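You operate a simulated robot arm through the tools that you are given. There is no shell and no other tool. Be economical: measure what you need, move in short steps, check, and stop when the job is done.

Carry out the task below with a simulated robot arm. There is one attempt and no reset: what you move stays moved.

TASK
Press the green knob three times.
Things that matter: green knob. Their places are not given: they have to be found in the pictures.

It is judged by the outcome, as a careful person would: the job done as asked, and still so three seconds after it is handed in. It fails if anything else is knocked over, pushed out of place, dropped, spilled or broken.

THE ROBOT
A 7-joint arm with a two-finger parallel gripper, fixed in place. Base frame: the origin is at the foot of the arm, x ahead of it, y to its left, z up. Lengths are in mm, angles in rad, forces in N, time in s.
With the tool pointing down near the work surface it reaches from about 220 to 680 mm from the base axis. Its first joint turns from -1.152 to 1.152 rad. Payload 2.4 kg.
Tool frame: the origin (TCP) lies between the finger pads and is the grasp point; the fingertips stand 30 mm ahead of it; z points along the fingers, y is the line along which they close. The gripper opens to 94 mm. The fingers are 28 mm wide and 10 mm thick; the gripper's body (50 by 96 mm) begins 55 mm behind the TCP.
Orientation is that of the tool frame in the base frame, as [roll, pitch, yaw] about the fixed x, y, z axes, in that order (R = Rz(yaw) Ry(pitch) Rx(roll)). With the fingers straight down and closing along the base's y, the tool's x points along the base's -x, its y along +y and its z along -z.

THE INTERFACE
- The arm moves only by the tool apply_moves. Its argument "commands" is a list of rows, each a list of 7 numbers: the shift along the tool's x, y, z in mm, then the turn, a rotation vector about the tool's x, y, z in rad, then the closure, from 0 (fully open) to 1 (shut). In form: [[tx, ty, tz, wx, wy, wz, hand], ...]. A call has 1 to 10 rows; each row shifts and turns the commanded pose from where the row before left it, along the tool's axes as they then stand. A row lasts 0.2 s, in which the tool goes at most 50 mm and 0.15 rad; a call with a longer step from one row to the next is refused whole, and so is a gripper value outside its range. A pose out of reach is approached as far as the arm can. The call stops where the force on the tool passes 40 N (or 10 N more than at its start, if that is more) or the arm is blocked; 0.2 s more then pass. The fingers move at their own pace (about 153 mm/s each) and stop on an object; they squeeze with about 29 N. The grip force told is the motor's: it shows also when the fingers shut on nothing. Time passes only in rows, and 0.2 s behind the last, so rows that do not move let the fingers close. It gives the time, the measured TCP pose, the force on the tool (base axes), the opening and the grip force at its end, in the units of the frame above (readings bear some noise), and new pictures: "show" is both (left out), scene, wrist or none.
- Cameras (640 x 400 px; columns grow to the right, rows downward): "scene" is fixed at [50.3, 490.9, 1437.6]; the picture's right is [-0.57, -0.82, 0.00], its down [-0.53, 0.36, -0.77] and it looks along [0.63, -0.43, -0.64] (base axes); focal length 347 px, centre (320, 200). "wrist" rides on the gripper at [-37, 0, -58] in the tool frame; the picture's right is [0.00, -1.00, 0.00], its down [0.97, 0.00, -0.24] and it looks along [0.24, 0.00, 0.97] (tool axes); focal length 218 px, centre (320, 200).
- probe_pixels(camera, pixels): there is no depth. For up to 12 entries [column, row, z] of the newest picture of that camera ("zoom" is the newest enlarged one), the place [x, y] in the base frame at which the ray of that pixel passes the height z, good to about 2 mm. No time passes.
- inspect(camera, box): a new picture of the part [left, top, right, bottom] of that camera's present view, enlarged. No time passes.
- hand_in(): hands the job in; it is judged then, once.

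Work in short steps. Measure before you move; look again where a grasp or a placing could have gone wrong, and mend it. You have 60 turns and 120 pictures in all, the two below and enlarged ones among them. Open the gripper and draw the arm clear of the work before you hand the job in, unless the task says otherwise; then end with one line.

The tools are called by a JSON object that holds its "op" and its "data". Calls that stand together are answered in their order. apply_moves: Moves the arm, as the interface text tells. Its arguments: {"type":"object","properties":{"commands":{"type":"array","items":{"type":"array","items":{"type":"number"}}},"show":{"type":"string","enum":["both","scene","wrist","none"]}},"required":["commands"]} The other tools are called the same way: probe_pixels (camera, pixels) gives the place at which the rays of pixels pass given heights; inspect (camera, box) takes an enlarged picture of a part of a camera's view; hand_in () hands the job in.

At the start:

```text
clock: 0.0
eef_pos: [428.2, 175.8, 1024.7]
tcp_rot: [3.14, -0.002, 3.141]
wrist_force: [0.1, 0.0, 0.7]
opening: 94.0
grip_force: 0.0
```

scene: 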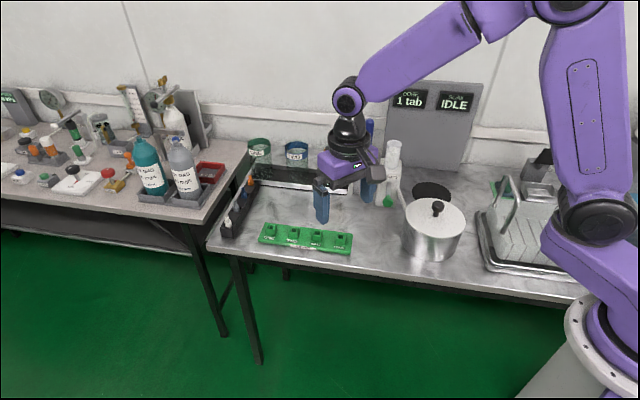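
wrist: 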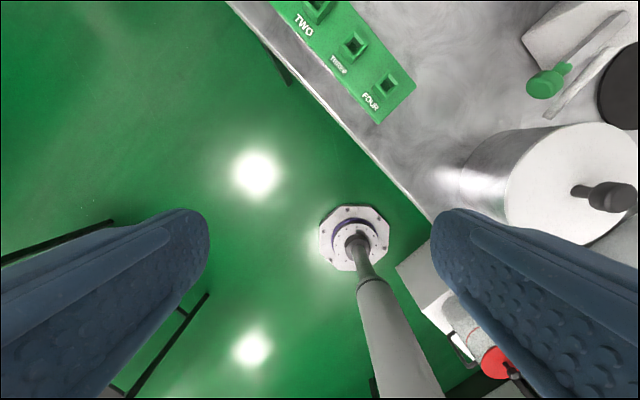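

The wrist picture shows a green item near (548,80) and a green block with squares; I enlarge both regions to find the knob.

{"op": "inspect", "data": {"camera": "scene", "box": [360, 70, 500, 220]}}

{"op": "inspect", "data": {"camera": "wrist", "box": [440, 0, 640, 130]}}

{"op": "inspect", "data": {"camera": "scene", "box": [200, 100, 400, 270]}}

{"op": "inspect", "data": {"camera": "scene", "box": [0, 70, 220, 220]}}

```text
2.67 times, centred on (430, 145) of scene
```

zoom: 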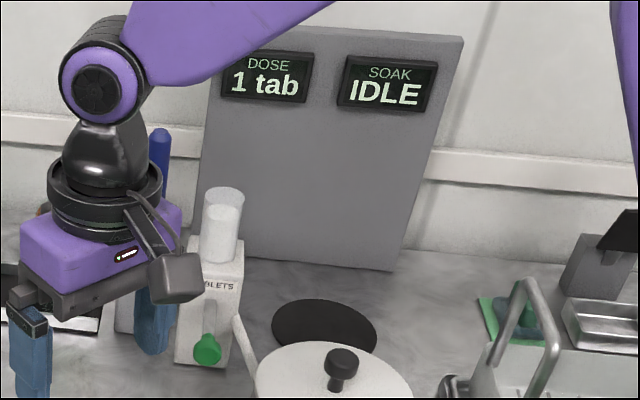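

```text
3.08 times, centred on (540, 65) of wrist
```

zoom: 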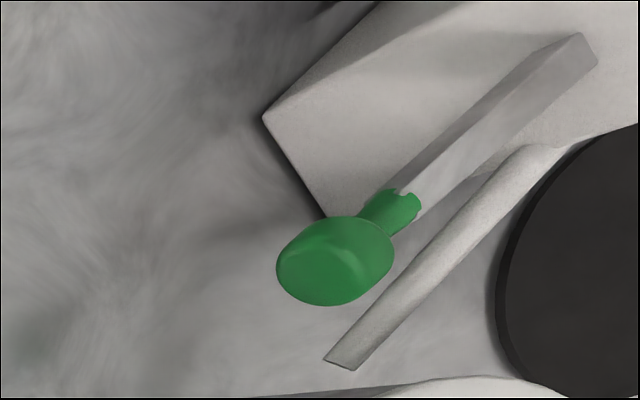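

```text
2.35 times, centred on (300, 185) of scene
```

zoom: 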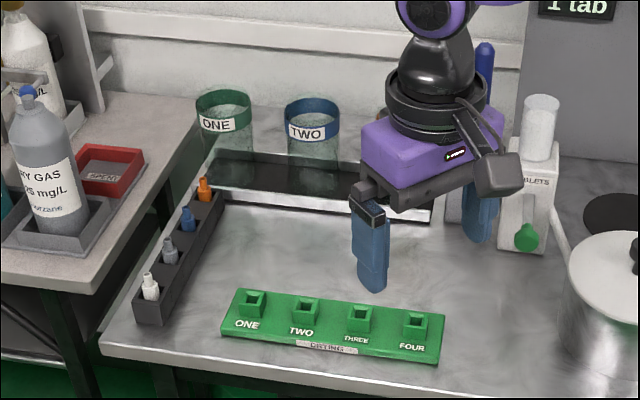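

```text
2.67 times, centred on (110, 145) of scene
```

zoom: 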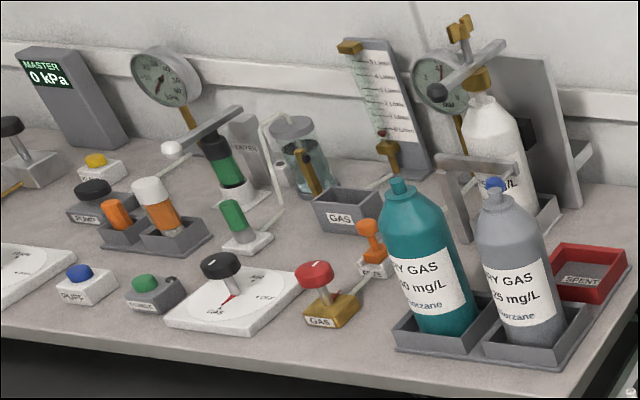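

The green knob belongs to the tablet dispenser: a lever end at scene (388,201), wrist (545,83). I triangulate it with rays at several heights.

{"op": "probe_pixels", "data": {"camera": "scene", "pixels": [[388, 201, 800], [388, 201, 830], [388, 201, 860], [388, 201, 890], [388, 201, 920], [146, 176, 800]]}}

{"op": "probe_pixels", "data": {"camera": "wrist", "pixels": [[545, 83, 800], [545, 83, 830], [545, 83, 860], [545, 83, 890], [545, 83, 920], [623, 38, 830], [623, 38, 880], [623, 38, 920]]}}

{"op": "inspect", "data": {"camera": "scene", "box": [365, 130, 435, 215]}}

```text
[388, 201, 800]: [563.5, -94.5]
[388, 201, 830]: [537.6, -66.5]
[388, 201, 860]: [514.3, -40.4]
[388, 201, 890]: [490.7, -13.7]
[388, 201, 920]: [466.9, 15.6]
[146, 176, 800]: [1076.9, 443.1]
```

```text
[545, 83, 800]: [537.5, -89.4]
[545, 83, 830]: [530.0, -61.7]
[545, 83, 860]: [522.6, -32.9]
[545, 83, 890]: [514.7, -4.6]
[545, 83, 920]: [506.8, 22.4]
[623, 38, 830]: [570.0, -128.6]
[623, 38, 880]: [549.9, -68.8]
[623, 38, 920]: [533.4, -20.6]
```

```text
4.71 times, centred on (400, 172) of scene
```

zoom: 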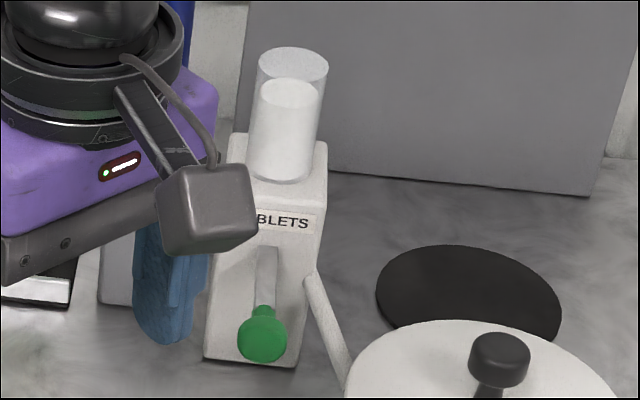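

Knob is about (531,-56,843). Next I estimate the dispenser height (tube top at scene (394,143), body top front corners) before bringing the hand near.

{"op": "probe_pixels", "data": {"camera": "scene", "pixels": [[394, 143, 940], [394, 143, 980], [394, 143, 1020], [392, 165, 900], [392, 165, 940], [376, 248, 790], [438, 208, 860], [438, 208, 900], [396, 208, 790], [377, 206, 790]]}}

{"op": "apply_moves", "data": {"commands": [[0, -40, 0, 0, 0, 0, 1], [0, -40, 0, 0, 0, 0, 1], [-20, -30, 0, 0, 0, 0, 1], [-40, 0, 0, 0, 0, 0, 1]]}}

```text
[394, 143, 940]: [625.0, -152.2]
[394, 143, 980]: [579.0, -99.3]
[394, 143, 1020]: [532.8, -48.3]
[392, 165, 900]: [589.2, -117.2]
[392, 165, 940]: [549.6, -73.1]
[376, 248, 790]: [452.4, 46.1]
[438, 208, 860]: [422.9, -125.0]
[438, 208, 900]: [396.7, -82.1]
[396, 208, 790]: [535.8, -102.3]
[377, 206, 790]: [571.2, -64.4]
```

```text
clock: 1.0
eef_pos: [490.1, 64.6, 1021.7]
tcp_rot: [3.141, 0.001, 3.141]
wrist_force: [-0.2, -0.4, -0.4]
opening: 0.0
grip_force: 28.5
```

scene: 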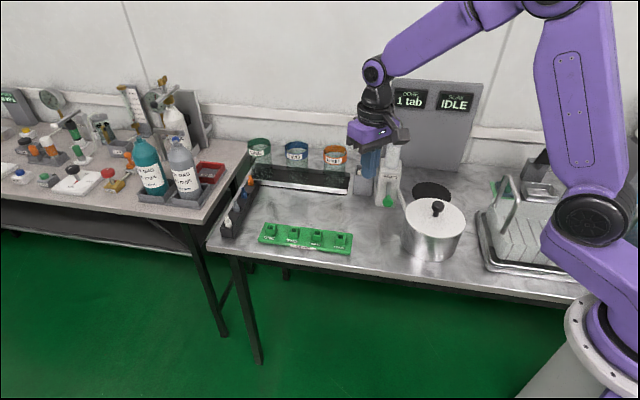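
wrist: 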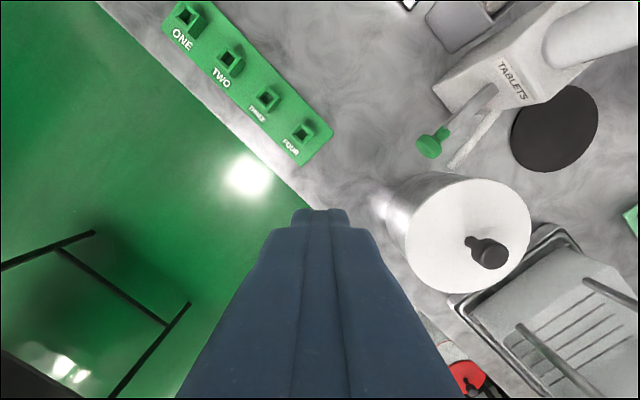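

{"op": "inspect", "data": {"camera": "wrist", "box": [400, 0, 640, 180]}}

{"op": "probe_pixels", "data": {"camera": "wrist", "pixels": [[431, 147, 820], [431, 147, 845], [431, 147, 870], [545, 50, 900], [545, 50, 920], [432, 85, 900], [523, 103, 900], [523, 103, 920], [470, 180, 880]]}}

```text
2.22 times, centred on (520, 90) of wrist
```

zoom: 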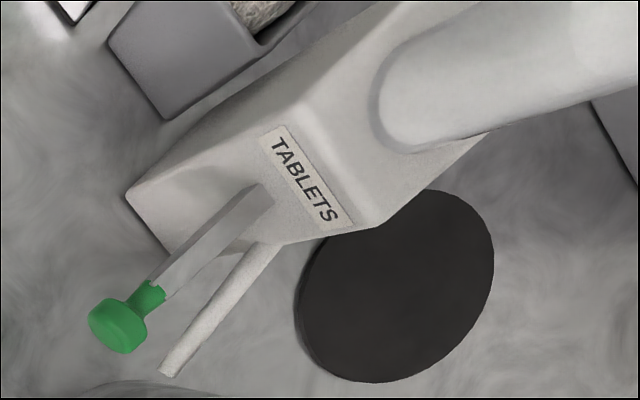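

```text
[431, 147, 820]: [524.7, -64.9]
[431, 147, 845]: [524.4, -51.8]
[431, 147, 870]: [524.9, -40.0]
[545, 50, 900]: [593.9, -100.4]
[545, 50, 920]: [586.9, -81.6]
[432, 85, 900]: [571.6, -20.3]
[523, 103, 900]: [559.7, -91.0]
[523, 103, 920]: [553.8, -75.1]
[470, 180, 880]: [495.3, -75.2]
```

{"op": "probe_pixels", "data": {"camera": "wrist", "pixels": [[493, 88, 840], [493, 88, 860], [493, 88, 880], [493, 88, 900], [512, 36, 920], [512, 36, 900], [570, 95, 900], [570, 95, 920]]}}

{"op": "probe_pixels", "data": {"camera": "scene", "pixels": [[388, 183, 840], [388, 183, 860], [388, 183, 880], [388, 183, 900], [388, 201, 845]]}}

{"op": "inspect", "data": {"camera": "scene", "box": [350, 120, 430, 220]}}

```text
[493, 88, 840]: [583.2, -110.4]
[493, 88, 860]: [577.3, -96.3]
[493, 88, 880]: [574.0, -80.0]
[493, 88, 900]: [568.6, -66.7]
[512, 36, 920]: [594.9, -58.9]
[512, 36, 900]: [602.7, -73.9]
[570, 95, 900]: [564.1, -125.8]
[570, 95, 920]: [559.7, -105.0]
```

```text
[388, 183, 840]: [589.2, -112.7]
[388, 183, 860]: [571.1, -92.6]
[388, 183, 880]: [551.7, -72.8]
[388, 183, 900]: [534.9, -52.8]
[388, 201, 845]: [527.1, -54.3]
```

```text
4.00 times, centred on (390, 170) of scene
```

zoom: 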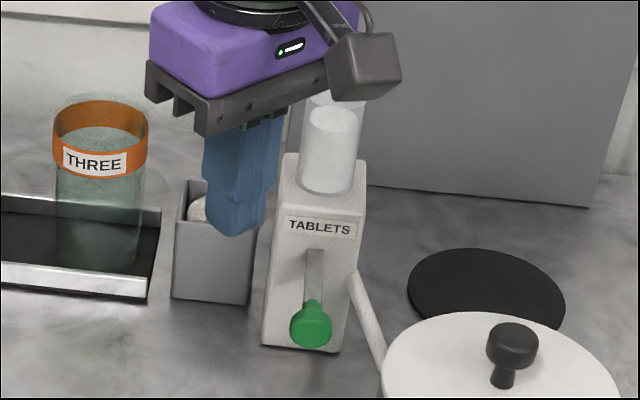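

{"op": "probe_pixels", "data": {"camera": "wrist", "pixels": [[490, 258, 860], [490, 258, 880], [490, 258, 900], [490, 258, 920], [490, 258, 940], [410, 215, 870], [410, 215, 890]]}}

{"op": "probe_pixels", "data": {"camera": "scene", "pixels": [[438, 206, 860], [438, 206, 880], [438, 206, 900], [438, 206, 920], [438, 206, 940]]}}

```text
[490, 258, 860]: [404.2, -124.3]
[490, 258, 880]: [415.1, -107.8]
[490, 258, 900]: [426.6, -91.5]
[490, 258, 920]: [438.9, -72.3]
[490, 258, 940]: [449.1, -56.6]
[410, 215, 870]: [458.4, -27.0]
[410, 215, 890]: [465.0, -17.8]
```

```text
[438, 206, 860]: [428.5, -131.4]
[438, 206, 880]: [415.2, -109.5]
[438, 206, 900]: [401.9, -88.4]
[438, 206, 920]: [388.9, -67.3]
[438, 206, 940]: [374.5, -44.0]
```

Lid knob top is only ~880, so the palm clears the pot. I lean the tool 0.29 rad away from the dispenser while still high.

{"op": "apply_moves", "data": {"commands": [[0, 0, 0, 0.1, -0.107, 0, 1], [0, 0, 0, 0.1, -0.107, 0, 1], [0, 0, 0, 0, 0, 0, 1]]}}

```text
clock: 1.8
eef_pos: [488.8, 65.7, 1024.7]
tcp_rot: [-2.938, 0.215, -3.122]
wrist_force: [0.6, -0.2, 0.0]
opening: 0.0
grip_force: 28.8
```

scene: 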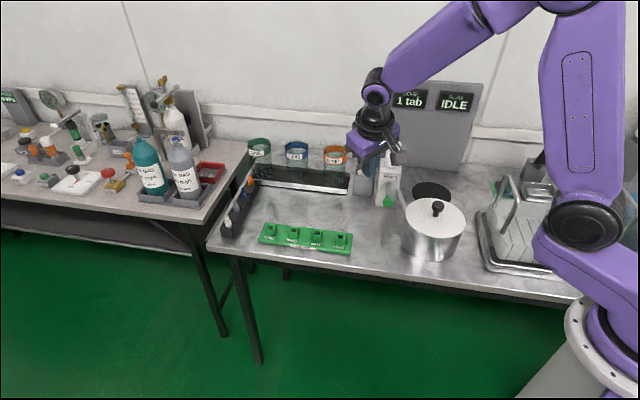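
wrist: 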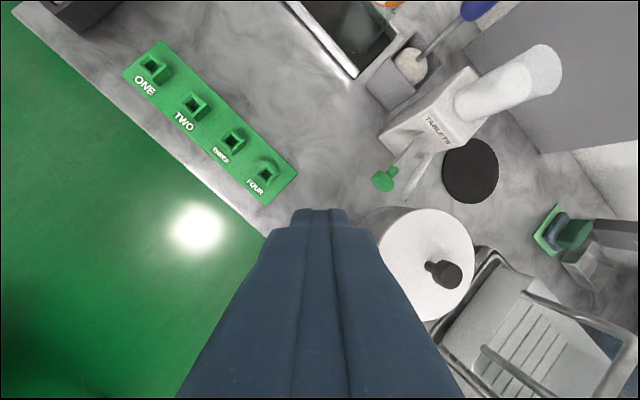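

{"op": "apply_moves", "data": {"commands": [[-2.1, -23.3, 32.9, 0, 0, 0, 1], [-2.1, -23.3, 32.9, 0, 0, 0, 1], [-2.1, -23.3, 32.9, 0, 0, 0, 1], [-2.1, -23.3, 32.9, 0, 0, 0, 1], [0, 0, 0, 0, 0, 0, 1]]}}

{"op": "inspect", "data": {"camera": "scene", "box": [350, 120, 450, 220]}}

{"op": "inspect", "data": {"camera": "wrist", "box": [240, 60, 480, 240]}}

```text
clock: 3.0
eef_pos: [524.3, -53.4, 918.0]
tcp_rot: [-2.939, 0.214, -3.121]
wrist_force: [-0.2, 0.0, -0.2]
opening: 0.2
grip_force: 29.0
```

scene: 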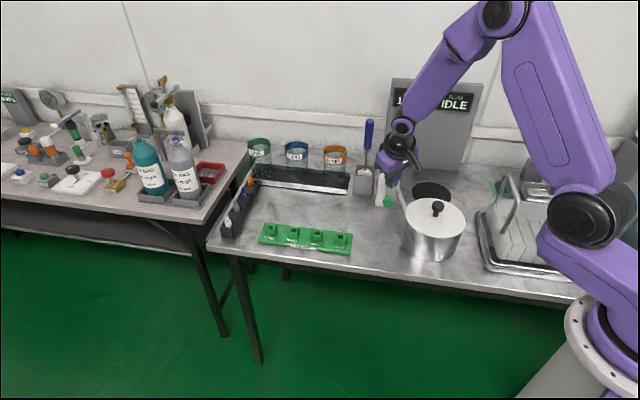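
wrist: 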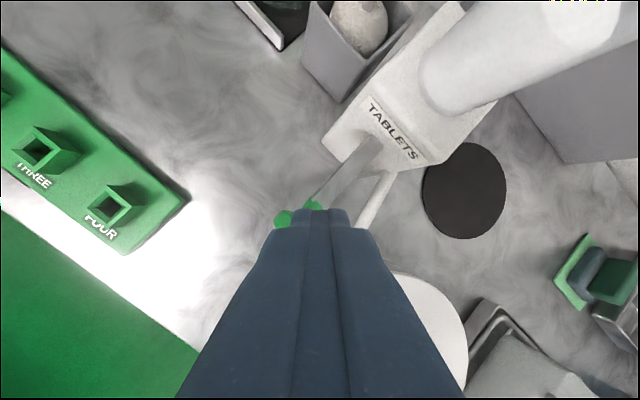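

```text
4.00 times, centred on (400, 170) of scene
```

zoom: 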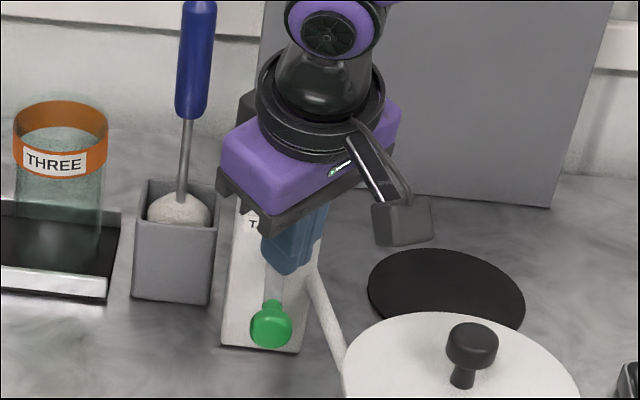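

```text
2.22 times, centred on (360, 150) of wrist
```

zoom: 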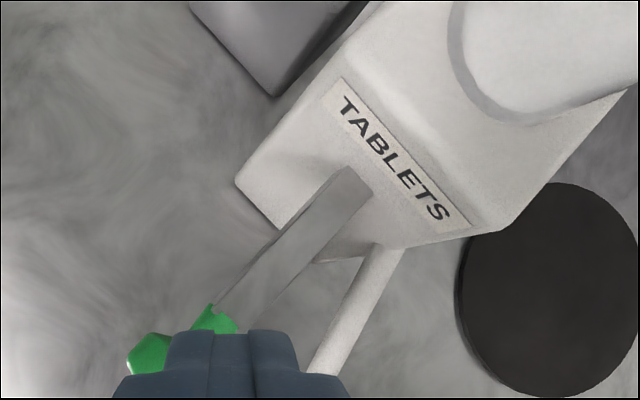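

{"op": "probe_pixels", "data": {"camera": "wrist", "pixels": [[283, 217, 845], [283, 217, 855], [312, 204, 850], [378, 146, 860]]}}

{"op": "probe_pixels", "data": {"camera": "scene", "pixels": [[387.7, 201.2, 835], [387.7, 201.2, 845], [387.7, 201.2, 855]]}}

```text
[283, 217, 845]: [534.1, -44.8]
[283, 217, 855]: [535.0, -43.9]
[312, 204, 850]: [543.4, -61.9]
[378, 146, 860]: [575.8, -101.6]
```

```text
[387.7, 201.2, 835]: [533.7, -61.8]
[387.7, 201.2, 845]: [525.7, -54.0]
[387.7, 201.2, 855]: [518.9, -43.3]
```

Cap centre is about (527,-53); I shift the tip slightly outward and descend vertically 20 mm, then in 5 mm steps to find contact.

{"op": "apply_moves", "data": {"commands": [[2.8, 4.8, -1.6, 0, 0, 0, 1], [4.2, 3.9, 19.1, 0, 0, 0, 1], [1.06, 0.99, 4.8, 0, 0, 0, 1], [1.06, 0.99, 4.8, 0, 0, 0, 1], [0, 0, 0, 0, 0, 0, 1]]}}

{"op": "inspect", "data": {"camera": "scene", "box": [350, 120, 450, 220]}}

```text
clock: 4.2
eef_pos: [521.2, -48.2, 888.2]
tcp_rot: [-2.938, 0.213, -3.119]
wrist_force: [0.2, 0.0, 0.0]
opening: 0.0
grip_force: 29.3
```

scene: 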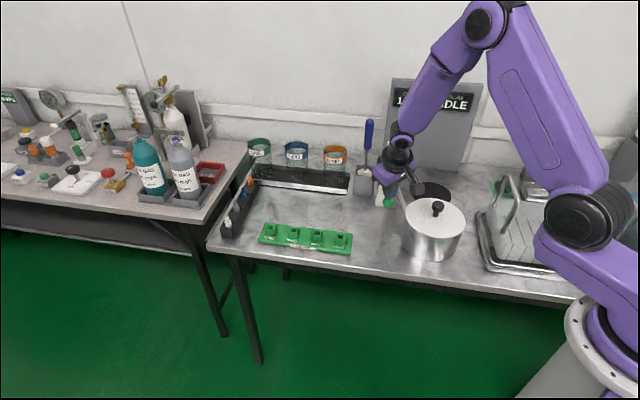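
wrist: 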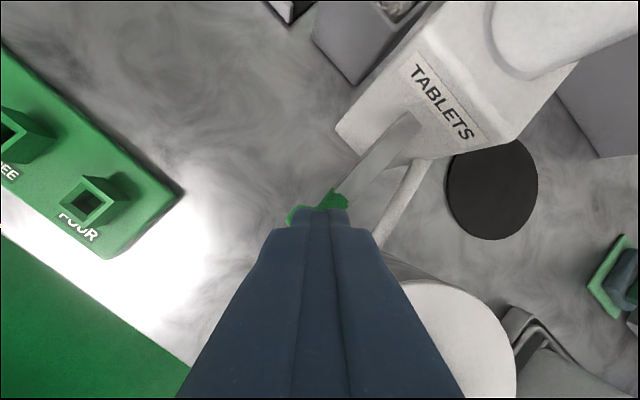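

```text
4.00 times, centred on (400, 170) of scene
```

zoom: 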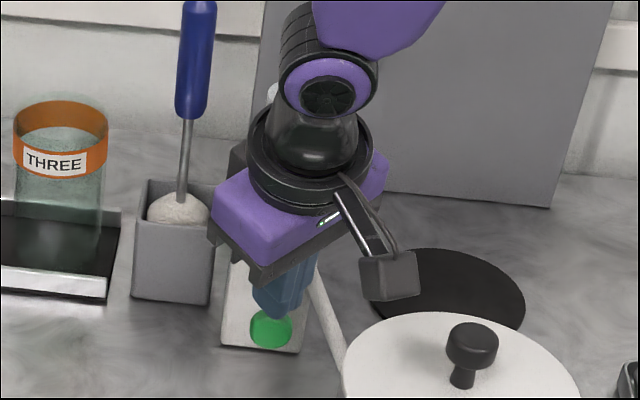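

Tip is right above the knob with no contact yet; I go down in 4 mm steps.

{"op": "apply_moves", "data": {"commands": [[0.85, 0.79, 3.83, 0, 0, 0, 1], [0.85, 0.79, 3.83, 0, 0, 0, 1], [0.85, 0.79, 3.83, 0, 0, 0, 1]]}}

{"op": "inspect", "data": {"camera": "scene", "box": [350, 120, 450, 220]}}

```text
clock: 5.0
eef_pos: [522.9, -51.0, 882.7]
tcp_rot: [-2.934, 0.222, -3.121]
wrist_force: [-3.5, -1.9, 9.6]
opening: 0.0
grip_force: 29.7
stopped in row 3: the force on the tool passed its limit (the readings are from after the stop); the commanded pose is now the measured one
```

scene: 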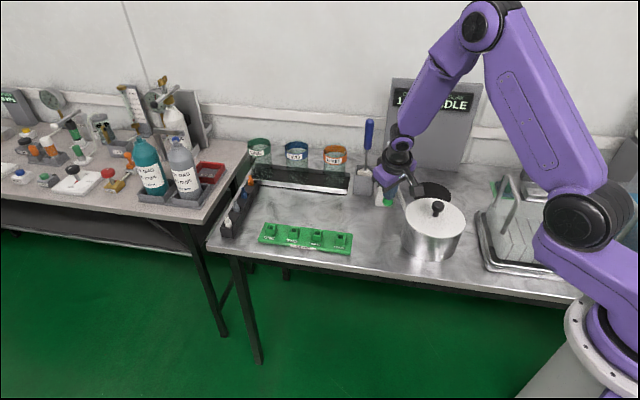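
wrist: 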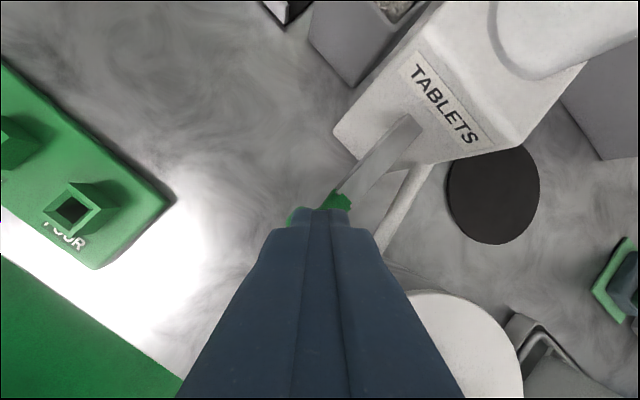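

```text
4.00 times, centred on (400, 170) of scene
```

zoom: 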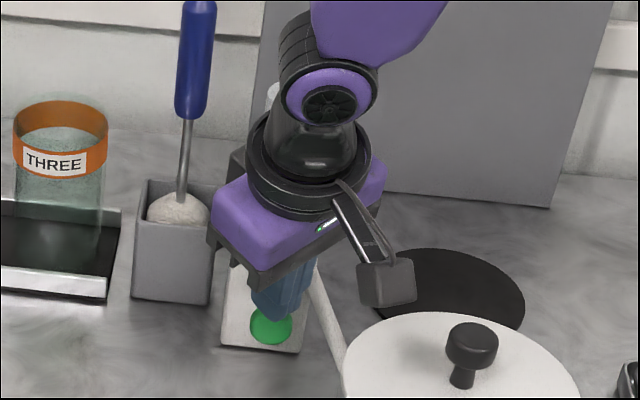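

Contact at tip z≈854 tripped the limit at once. I try again with fine 1 mm steps to tell a contact spike from a hard stop.

{"op": "apply_moves", "data": {"commands": [[0.21, 0.2, 0.96, 0, 0, 0, 1], [0.21, 0.2, 0.96, 0, 0, 0, 1], [0.21, 0.2, 0.96, 0, 0, 0, 1], [0.21, 0.2, 0.96, 0, 0, 0, 1]], "show": "scene"}}

{"op": "inspect", "data": {"camera": "scene", "box": [350, 120, 450, 220]}}

```text
clock: 5.6
eef_pos: [525.6, -51.1, 883.9]
tcp_rot: [-2.93, 0.228, -3.122]
wrist_force: [-3.5, -1.0, 9.5]
opening: 0.1
grip_force: 29.6
stopped in row 3: the force on the tool passed its limit (the readings are from after the stop); the commanded pose is now the measured one
```

scene: 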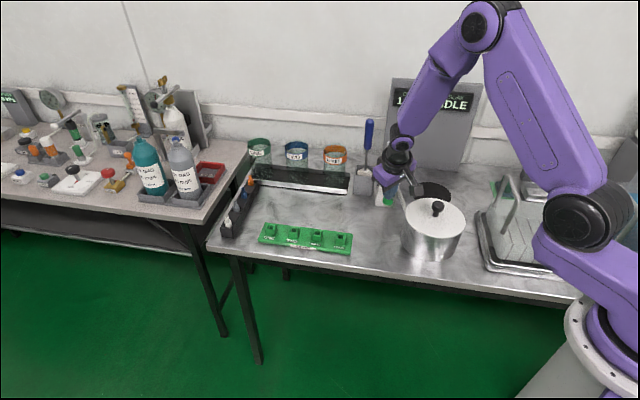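

```text
4.00 times, centred on (400, 170) of scene
```

zoom: 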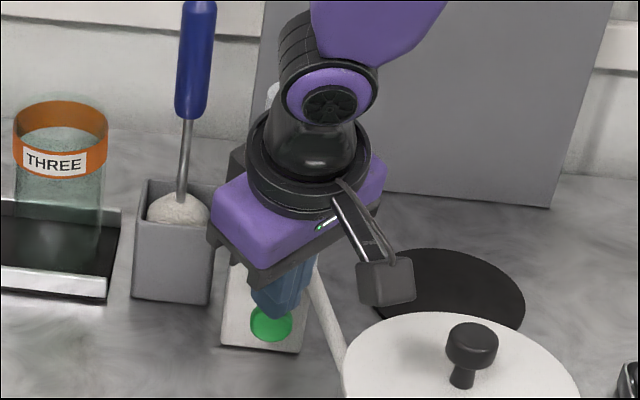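

The knob doesn't go down: it is a cap on a plunger facing outward, (-0.73,0.68). So it must be pushed in along its axis. I lift off, back out 80 mm, level the tool and yaw it so its y lies along the plunger.

{"op": "apply_moves", "data": {"commands": [[-8.4, -7.9, -38.3, 0, 0, 0, 1], [27.8, 25.8, -11.5, 0, 0, 0, 1], [27.8, 25.8, -11.5, 0, 0, 0, 1], [0, 0, 0, -0.1, 0.107, 0, 1], [0, 0, 0, -0.1, 0.107, 0, 1], [0, 0, 0, 0, 0, -0.14, 1], [0, 0, 0, 0, 0, -0.14, 1], [0, 0, 0, 0, 0, -0.14, 1], [0, 0, 0, 0, 0, -0.14, 1], [0, 0, 0, 0, 0, -0.14, 1]], "show": "both"}}

{"op": "inspect", "data": {"camera": "scene", "box": [350, 70, 490, 220]}}

```text
clock: 7.8
eef_pos: [467.0, 3.4, 920.4]
tcp_rot: [-3.126, 0.008, -2.44]
wrist_force: [-1.0, -0.6, 0.2]
opening: 0.2
grip_force: 29.4
```

scene: 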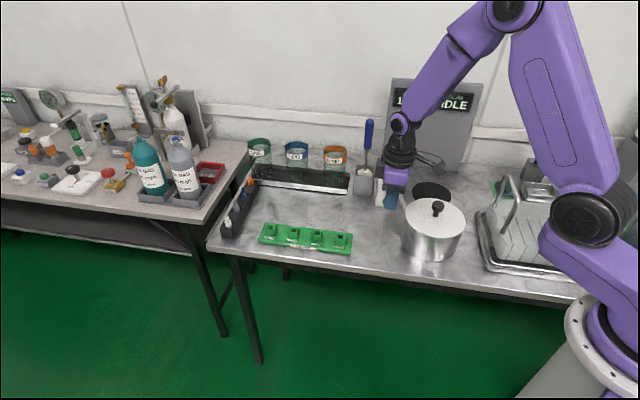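
wrist: 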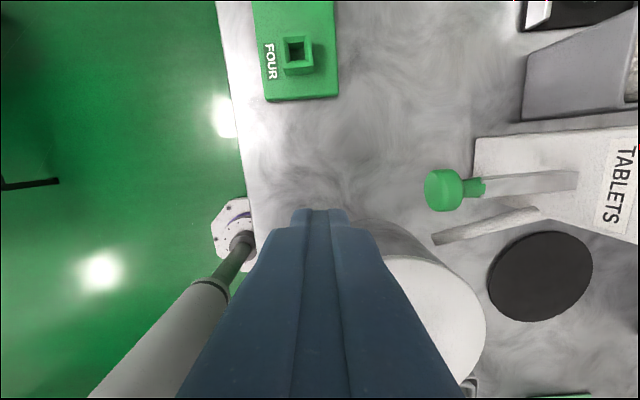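

```text
2.67 times, centred on (420, 145) of scene
```

zoom: 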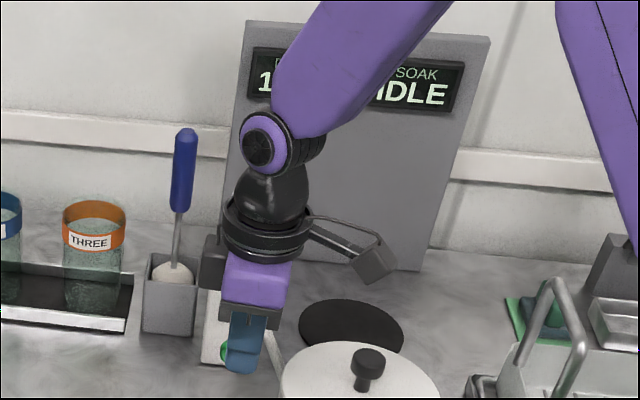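

{"op": "inspect", "data": {"camera": "wrist", "box": [400, 120, 640, 270]}}

{"op": "probe_pixels", "data": {"camera": "wrist", "pixels": [[425, 190, 845], [444, 189, 845], [462, 188, 845], [485, 186, 850], [575, 180, 855], [444, 170, 845], [444, 211, 845], [434, 238, 830], [434, 238, 810]]}}

```text
2.67 times, centred on (520, 195) of wrist
```

zoom: 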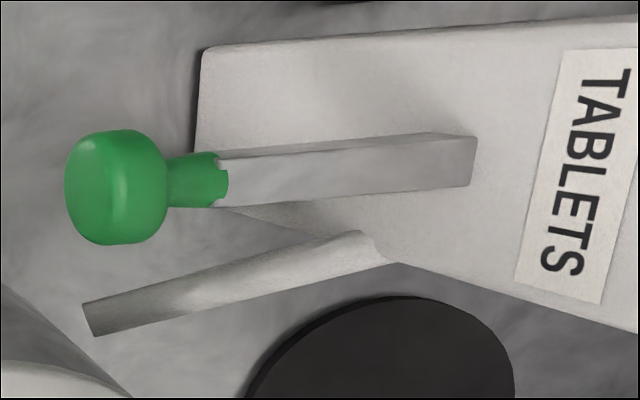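

```text
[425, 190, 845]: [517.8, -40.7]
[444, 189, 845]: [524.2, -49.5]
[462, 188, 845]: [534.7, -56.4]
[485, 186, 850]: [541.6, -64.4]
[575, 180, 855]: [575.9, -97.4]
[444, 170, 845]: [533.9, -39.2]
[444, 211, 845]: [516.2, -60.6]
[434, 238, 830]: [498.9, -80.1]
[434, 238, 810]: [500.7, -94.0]
```

It's clearly a plunger with a 28 mm cap; face centre about (519,-43,840). I finish the yaw, lean 0.5 rad, and lower to a spot ~18 mm in front of the cap.

{"op": "apply_moves", "data": {"commands": [[0, 0, 0, 0, 0, -0.12, 1], [0, 0, 0, 0.125, 0, 0, 1], [0, 0, 0, 0.125, 0, 0, 1], [0, 0, 0, 0.125, 0, 0, 1], [0, 0, 0, 0.125, 0, 0, 1], [-0.7, 1.3, 32.3, 0, 0, 0, 1], [-0.7, 1.3, 32.3, 0, 0, 0, 1], [0, 0, 0, 0, 0, 0, 1]]}}

{"op": "inspect", "data": {"camera": "wrist", "box": [240, 120, 480, 270]}}

{"op": "inspect", "data": {"camera": "scene", "box": [350, 120, 450, 220]}}

```text
clock: 9.6
eef_pos: [490.0, -15.3, 862.9]
tcp_rot: [-2.628, 0.006, -2.325]
wrist_force: [-0.5, -0.2, 0.6]
opening: 0.0
grip_force: 28.8
```

scene: 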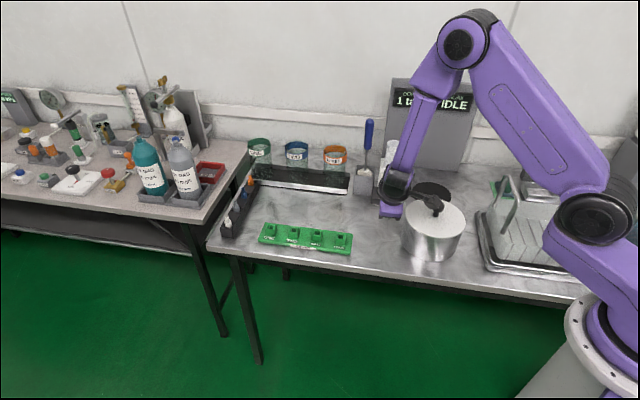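
wrist: 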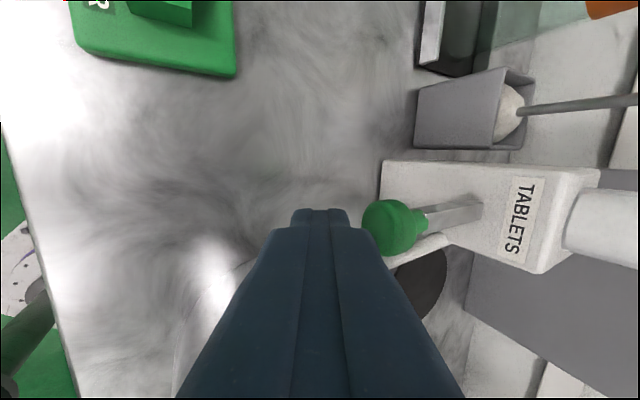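

```text
2.67 times, centred on (360, 195) of wrist
```

zoom: 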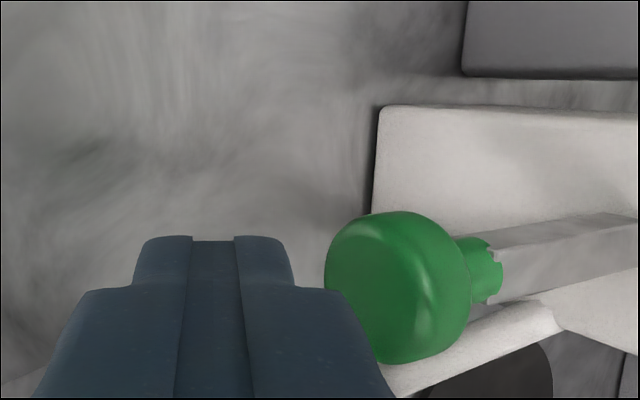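

```text
4.00 times, centred on (400, 170) of scene
```

zoom: 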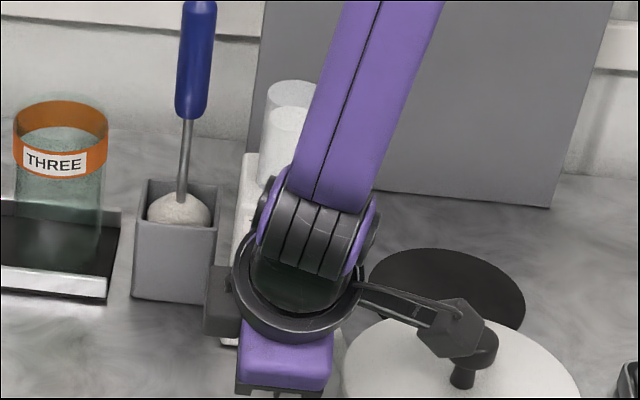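

Fingers line up with the cap (rows ~228 vs 234), and the arm's side box is well above the lid (z≈930 vs 880). I push horizontally along the plunger axis in small steps.

{"op": "apply_moves", "data": {"commands": [[0, -8.8, 4.8, 0, 0, 0, 1], [0, -3.5, 1.9, 0, 0, 0, 1], [0, -2.6, 1.44, 0, 0, 0, 1], [0, -2.6, 1.44, 0, 0, 0, 1], [0, -2.6, 1.44, 0, 0, 0, 1]]}}

{"op": "inspect", "data": {"camera": "wrist", "box": [240, 120, 480, 270]}}

```text
clock: 10.8
eef_pos: [505.3, -31.5, 862.6]
tcp_rot: [-2.631, 0.005, -2.326]
wrist_force: [-0.5, 1.5, 0.5]
opening: 0.1
grip_force: 28.8
```

scene: 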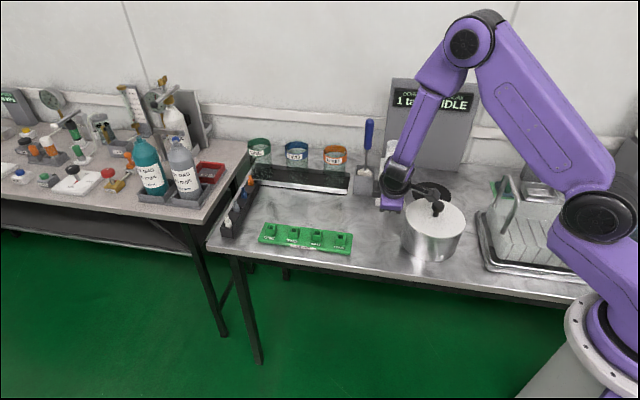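
wrist: 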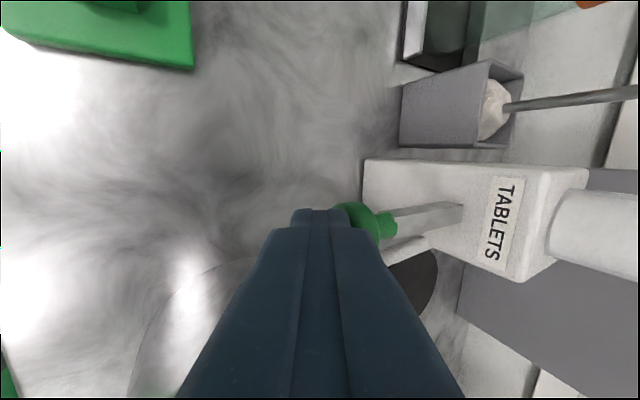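

```text
2.67 times, centred on (360, 195) of wrist
```

zoom: 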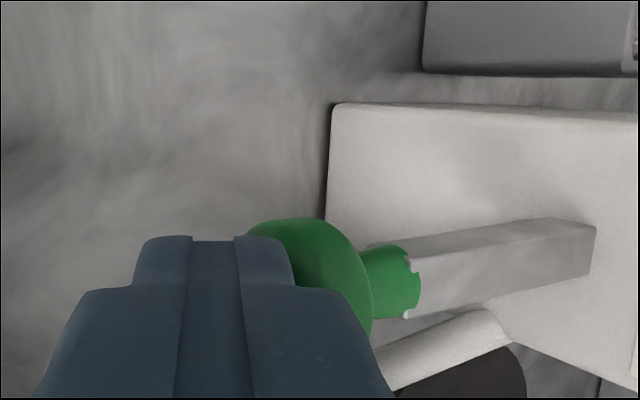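

Just about touching; I keep pushing in 3 mm steps.

{"op": "apply_moves", "data": {"commands": [[0, -2.6, 1.44, 0, 0, 0, 1], [0, -2.6, 1.44, 0, 0, 0, 1], [0, -2.6, 1.44, 0, 0, 0, 1]]}}

{"op": "inspect", "data": {"camera": "wrist", "box": [240, 120, 480, 270]}}

{"op": "inspect", "data": {"camera": "scene", "box": [350, 70, 490, 220]}}

```text
clock: 11.6
eef_pos: [511.7, -36.7, 864.4]
tcp_rot: [-2.626, 0.003, -2.325]
wrist_force: [-2.9, 1.2, 0.4]
opening: 0.0
grip_force: 29.2
```

scene: 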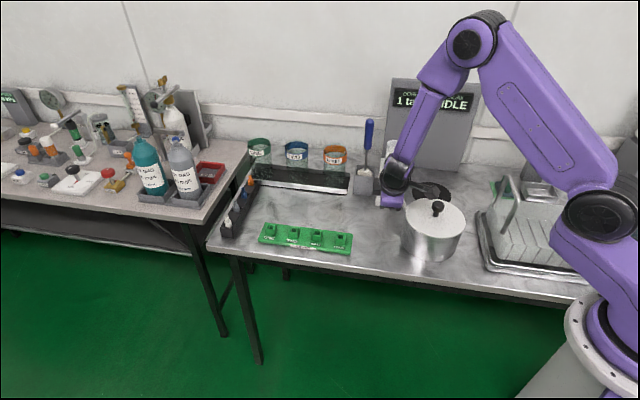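
wrist: 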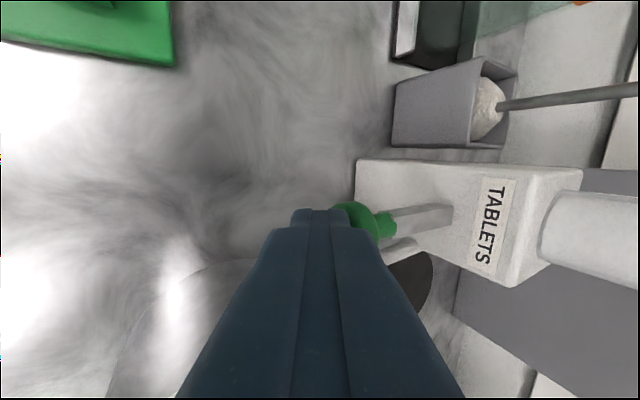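

```text
2.67 times, centred on (360, 195) of wrist
```

zoom: 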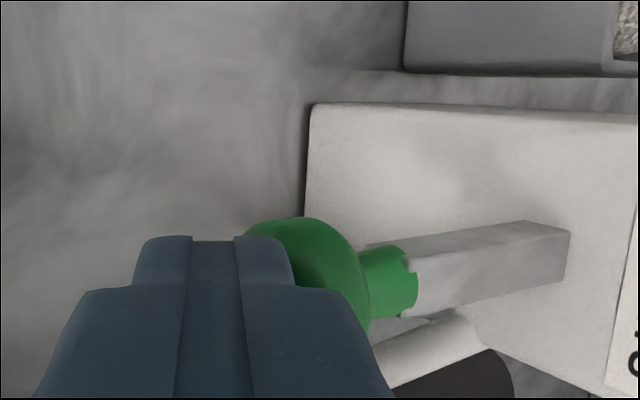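

```text
2.67 times, centred on (420, 145) of scene
```

zoom: 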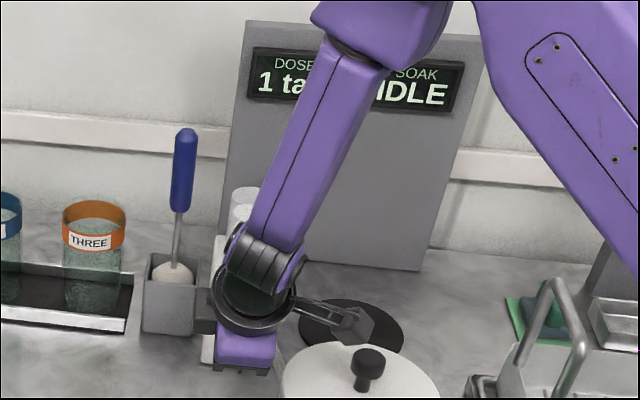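

The bar is sliding into the body (visible length shrinking, ~3 N): this is the press. I continue to its stop.

{"op": "apply_moves", "data": {"commands": [[0, -2.6, 1.44, 0, 0, 0, 1], [0, -2.6, 1.44, 0, 0, 0, 1], [0, -1.76, 0.96, 0, 0, 0, 1], [0, -1.76, 0.96, 0, 0, 0, 1]]}}

{"op": "inspect", "data": {"camera": "wrist", "box": [240, 120, 480, 270]}}

{"op": "inspect", "data": {"camera": "scene", "box": [350, 70, 490, 220]}}

```text
clock: 12.6
eef_pos: [518.2, -43.0, 863.6]
tcp_rot: [-2.627, 0.004, -2.325]
wrist_force: [-1.7, 1.5, 3.4]
opening: 0.0
grip_force: 29.2
```

scene: 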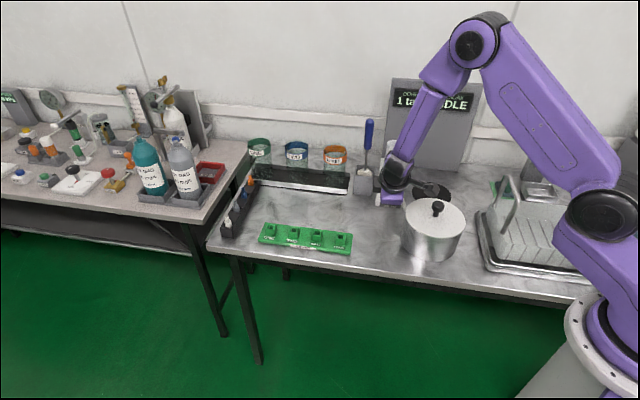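
wrist: 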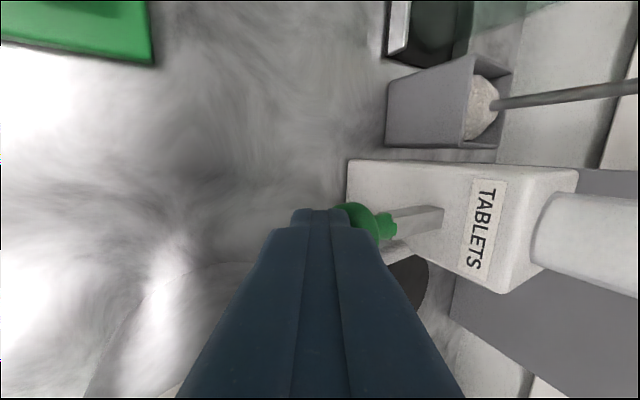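

```text
2.67 times, centred on (360, 195) of wrist
```

zoom: 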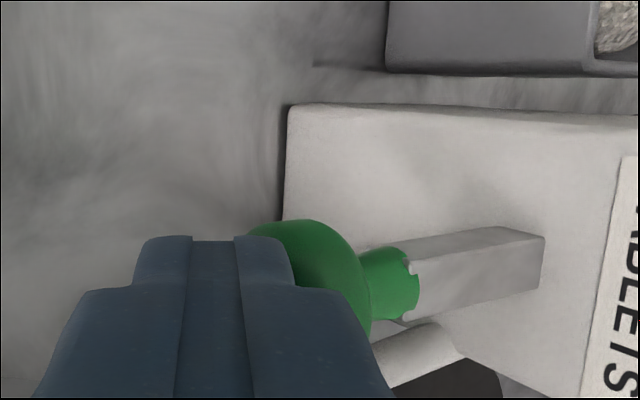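

```text
2.67 times, centred on (420, 145) of scene
```

zoom: 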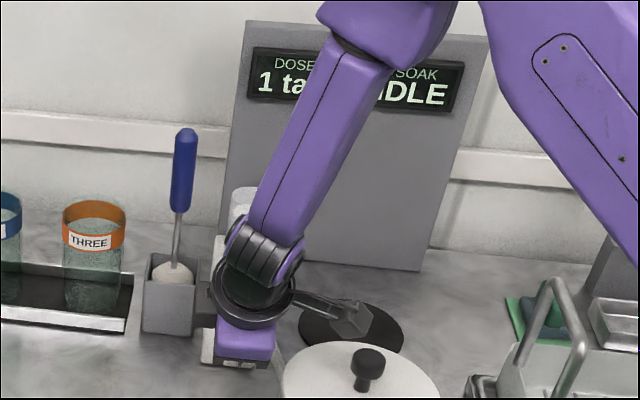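

{"op": "apply_moves", "data": {"commands": [[0, -2.6, 1.44, 0, 0, 0, 1], [0, -2.6, 1.44, 0, 0, 0, 1], [0, -1.76, 0.96, 0, 0, 0, 1], [0, -1.76, 0.96, 0, 0, 0, 1]], "show": "wrist"}}

{"op": "inspect", "data": {"camera": "wrist", "box": [240, 120, 480, 270]}}

{"op": "inspect", "data": {"camera": "scene", "box": [350, 70, 490, 220]}}

```text
clock: 13.6
eef_pos: [526.6, -50.4, 864.7]
tcp_rot: [-2.627, 0.005, -2.327]
wrist_force: [-4.4, 0.0, 1.1]
opening: 0.2
grip_force: 28.9
```

wrist: 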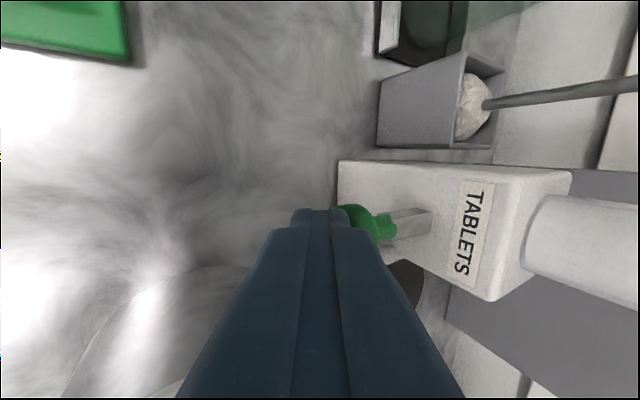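

```text
2.67 times, centred on (360, 195) of wrist
```

zoom: 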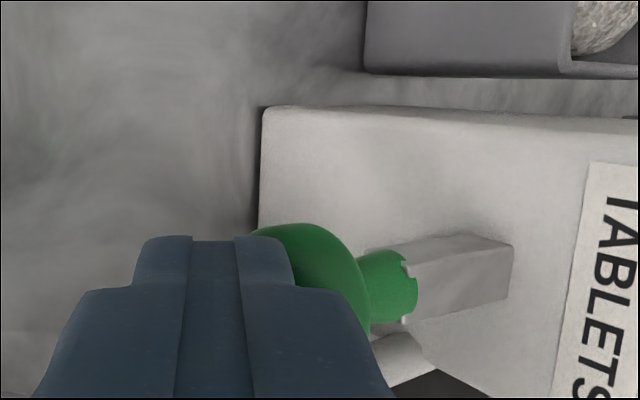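

```text
2.67 times, centred on (420, 145) of scene
```

zoom: 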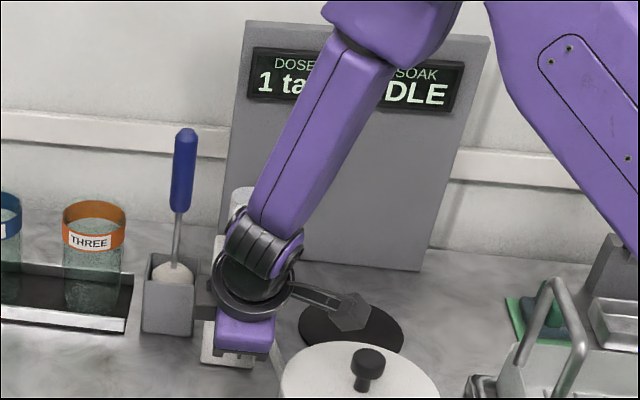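

Still sliding smoothly, dispenser staying put; I continue to find the end of travel.

{"op": "apply_moves", "data": {"commands": [[0, -2.6, 1.44, 0, 0, 0, 1], [0, -2.6, 1.44, 0, 0, 0, 1], [0, -1.76, 0.96, 0, 0, 0, 1], [0, -1.76, 0.96, 0, 0, 0, 1]], "show": "wrist"}}

{"op": "inspect", "data": {"camera": "wrist", "box": [240, 120, 480, 270]}}

{"op": "inspect", "data": {"camera": "scene", "box": [350, 70, 490, 220]}}

```text
clock: 14.6
eef_pos: [533.8, -57.5, 863.6]
tcp_rot: [-2.627, 0.004, -2.323]
wrist_force: [-3.5, 2.0, 0.4]
opening: 0.0
grip_force: 29.3
```

wrist: 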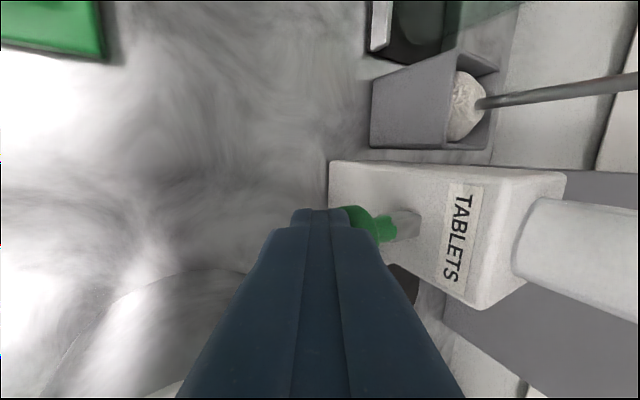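

```text
2.67 times, centred on (360, 195) of wrist
```

zoom: 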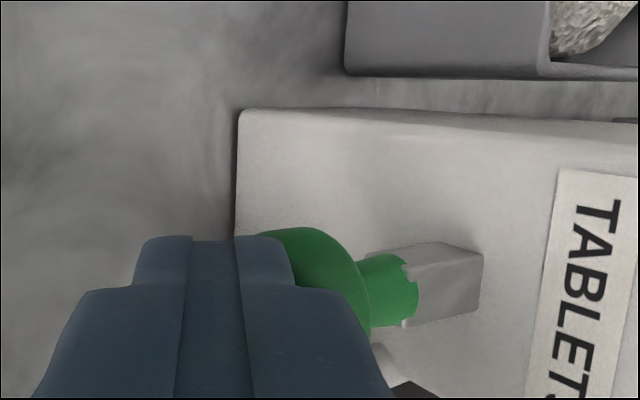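

```text
2.67 times, centred on (420, 145) of scene
```

zoom: 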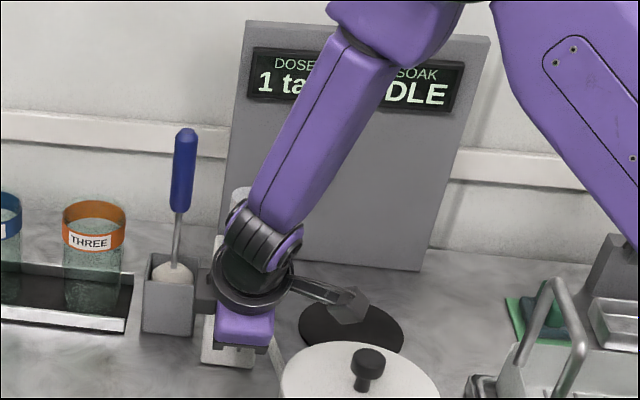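

{"op": "apply_moves", "data": {"commands": [[0, -2.6, 1.44, 0, 0, 0, 1], [0, -2.6, 1.44, 0, 0, 0, 1], [0, -1.76, 0.96, 0, 0, 0, 1], [0, -1.76, 0.96, 0, 0, 0, 1]], "show": "wrist"}}

{"op": "inspect", "data": {"camera": "wrist", "box": [240, 120, 480, 270]}}

{"op": "inspect", "data": {"camera": "scene", "box": [350, 70, 490, 220]}}

```text
clock: 15.6
eef_pos: [541.0, -65.5, 864.3]
tcp_rot: [-2.626, 0.006, -2.325]
wrist_force: [-4.2, 1.5, -1.2]
opening: 0.0
grip_force: 28.7
```

wrist: 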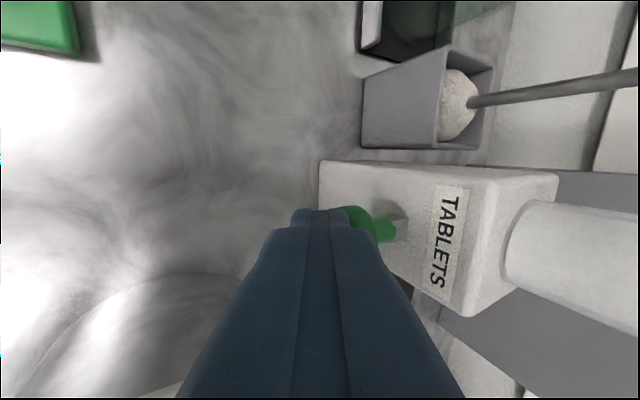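

```text
2.67 times, centred on (360, 195) of wrist
```

zoom: 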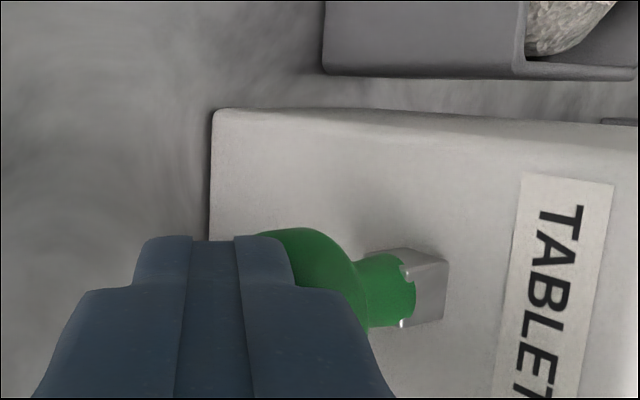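

```text
2.67 times, centred on (420, 145) of scene
```

zoom: 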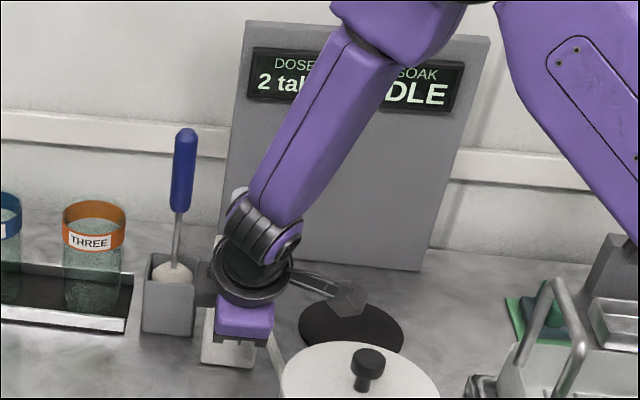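

DOSE now reads "2 tab": the first press has counted, at the end of a ~50 mm stroke. I draw back 62 mm so the knob can spring out.

{"op": "apply_moves", "data": {"commands": [[0, 17.6, -9.6, 0, 0, 0, 1], [0, 17.6, -9.6, 0, 0, 0, 1], [0, 19.3, -10.5, 0, 0, 0, 1], [0, 0, 0, 0, 0, 0, 1], [0, 0, 0, 0, 0, 0, 1]], "show": "wrist"}}

{"op": "inspect", "data": {"camera": "scene", "box": [350, 70, 490, 220]}}

```text
clock: 16.8
eef_pos: [496.0, -22.8, 864.0]
tcp_rot: [-2.626, 0.006, -2.326]
wrist_force: [0.6, 0.1, 0.2]
opening: 0.3
grip_force: 29.3
```

wrist: 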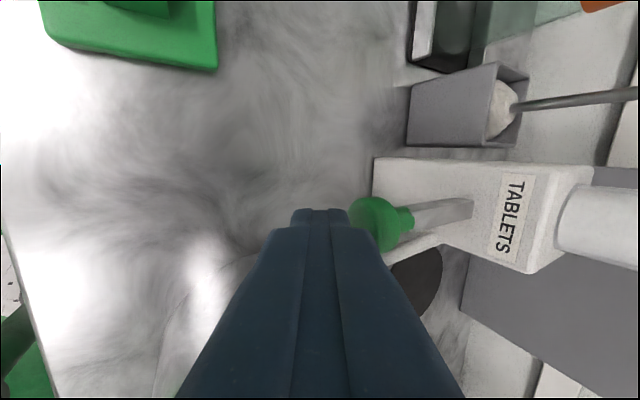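

```text
2.67 times, centred on (420, 145) of scene
```

zoom: 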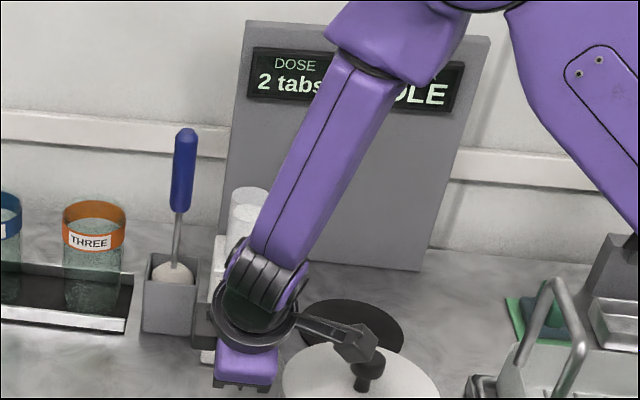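

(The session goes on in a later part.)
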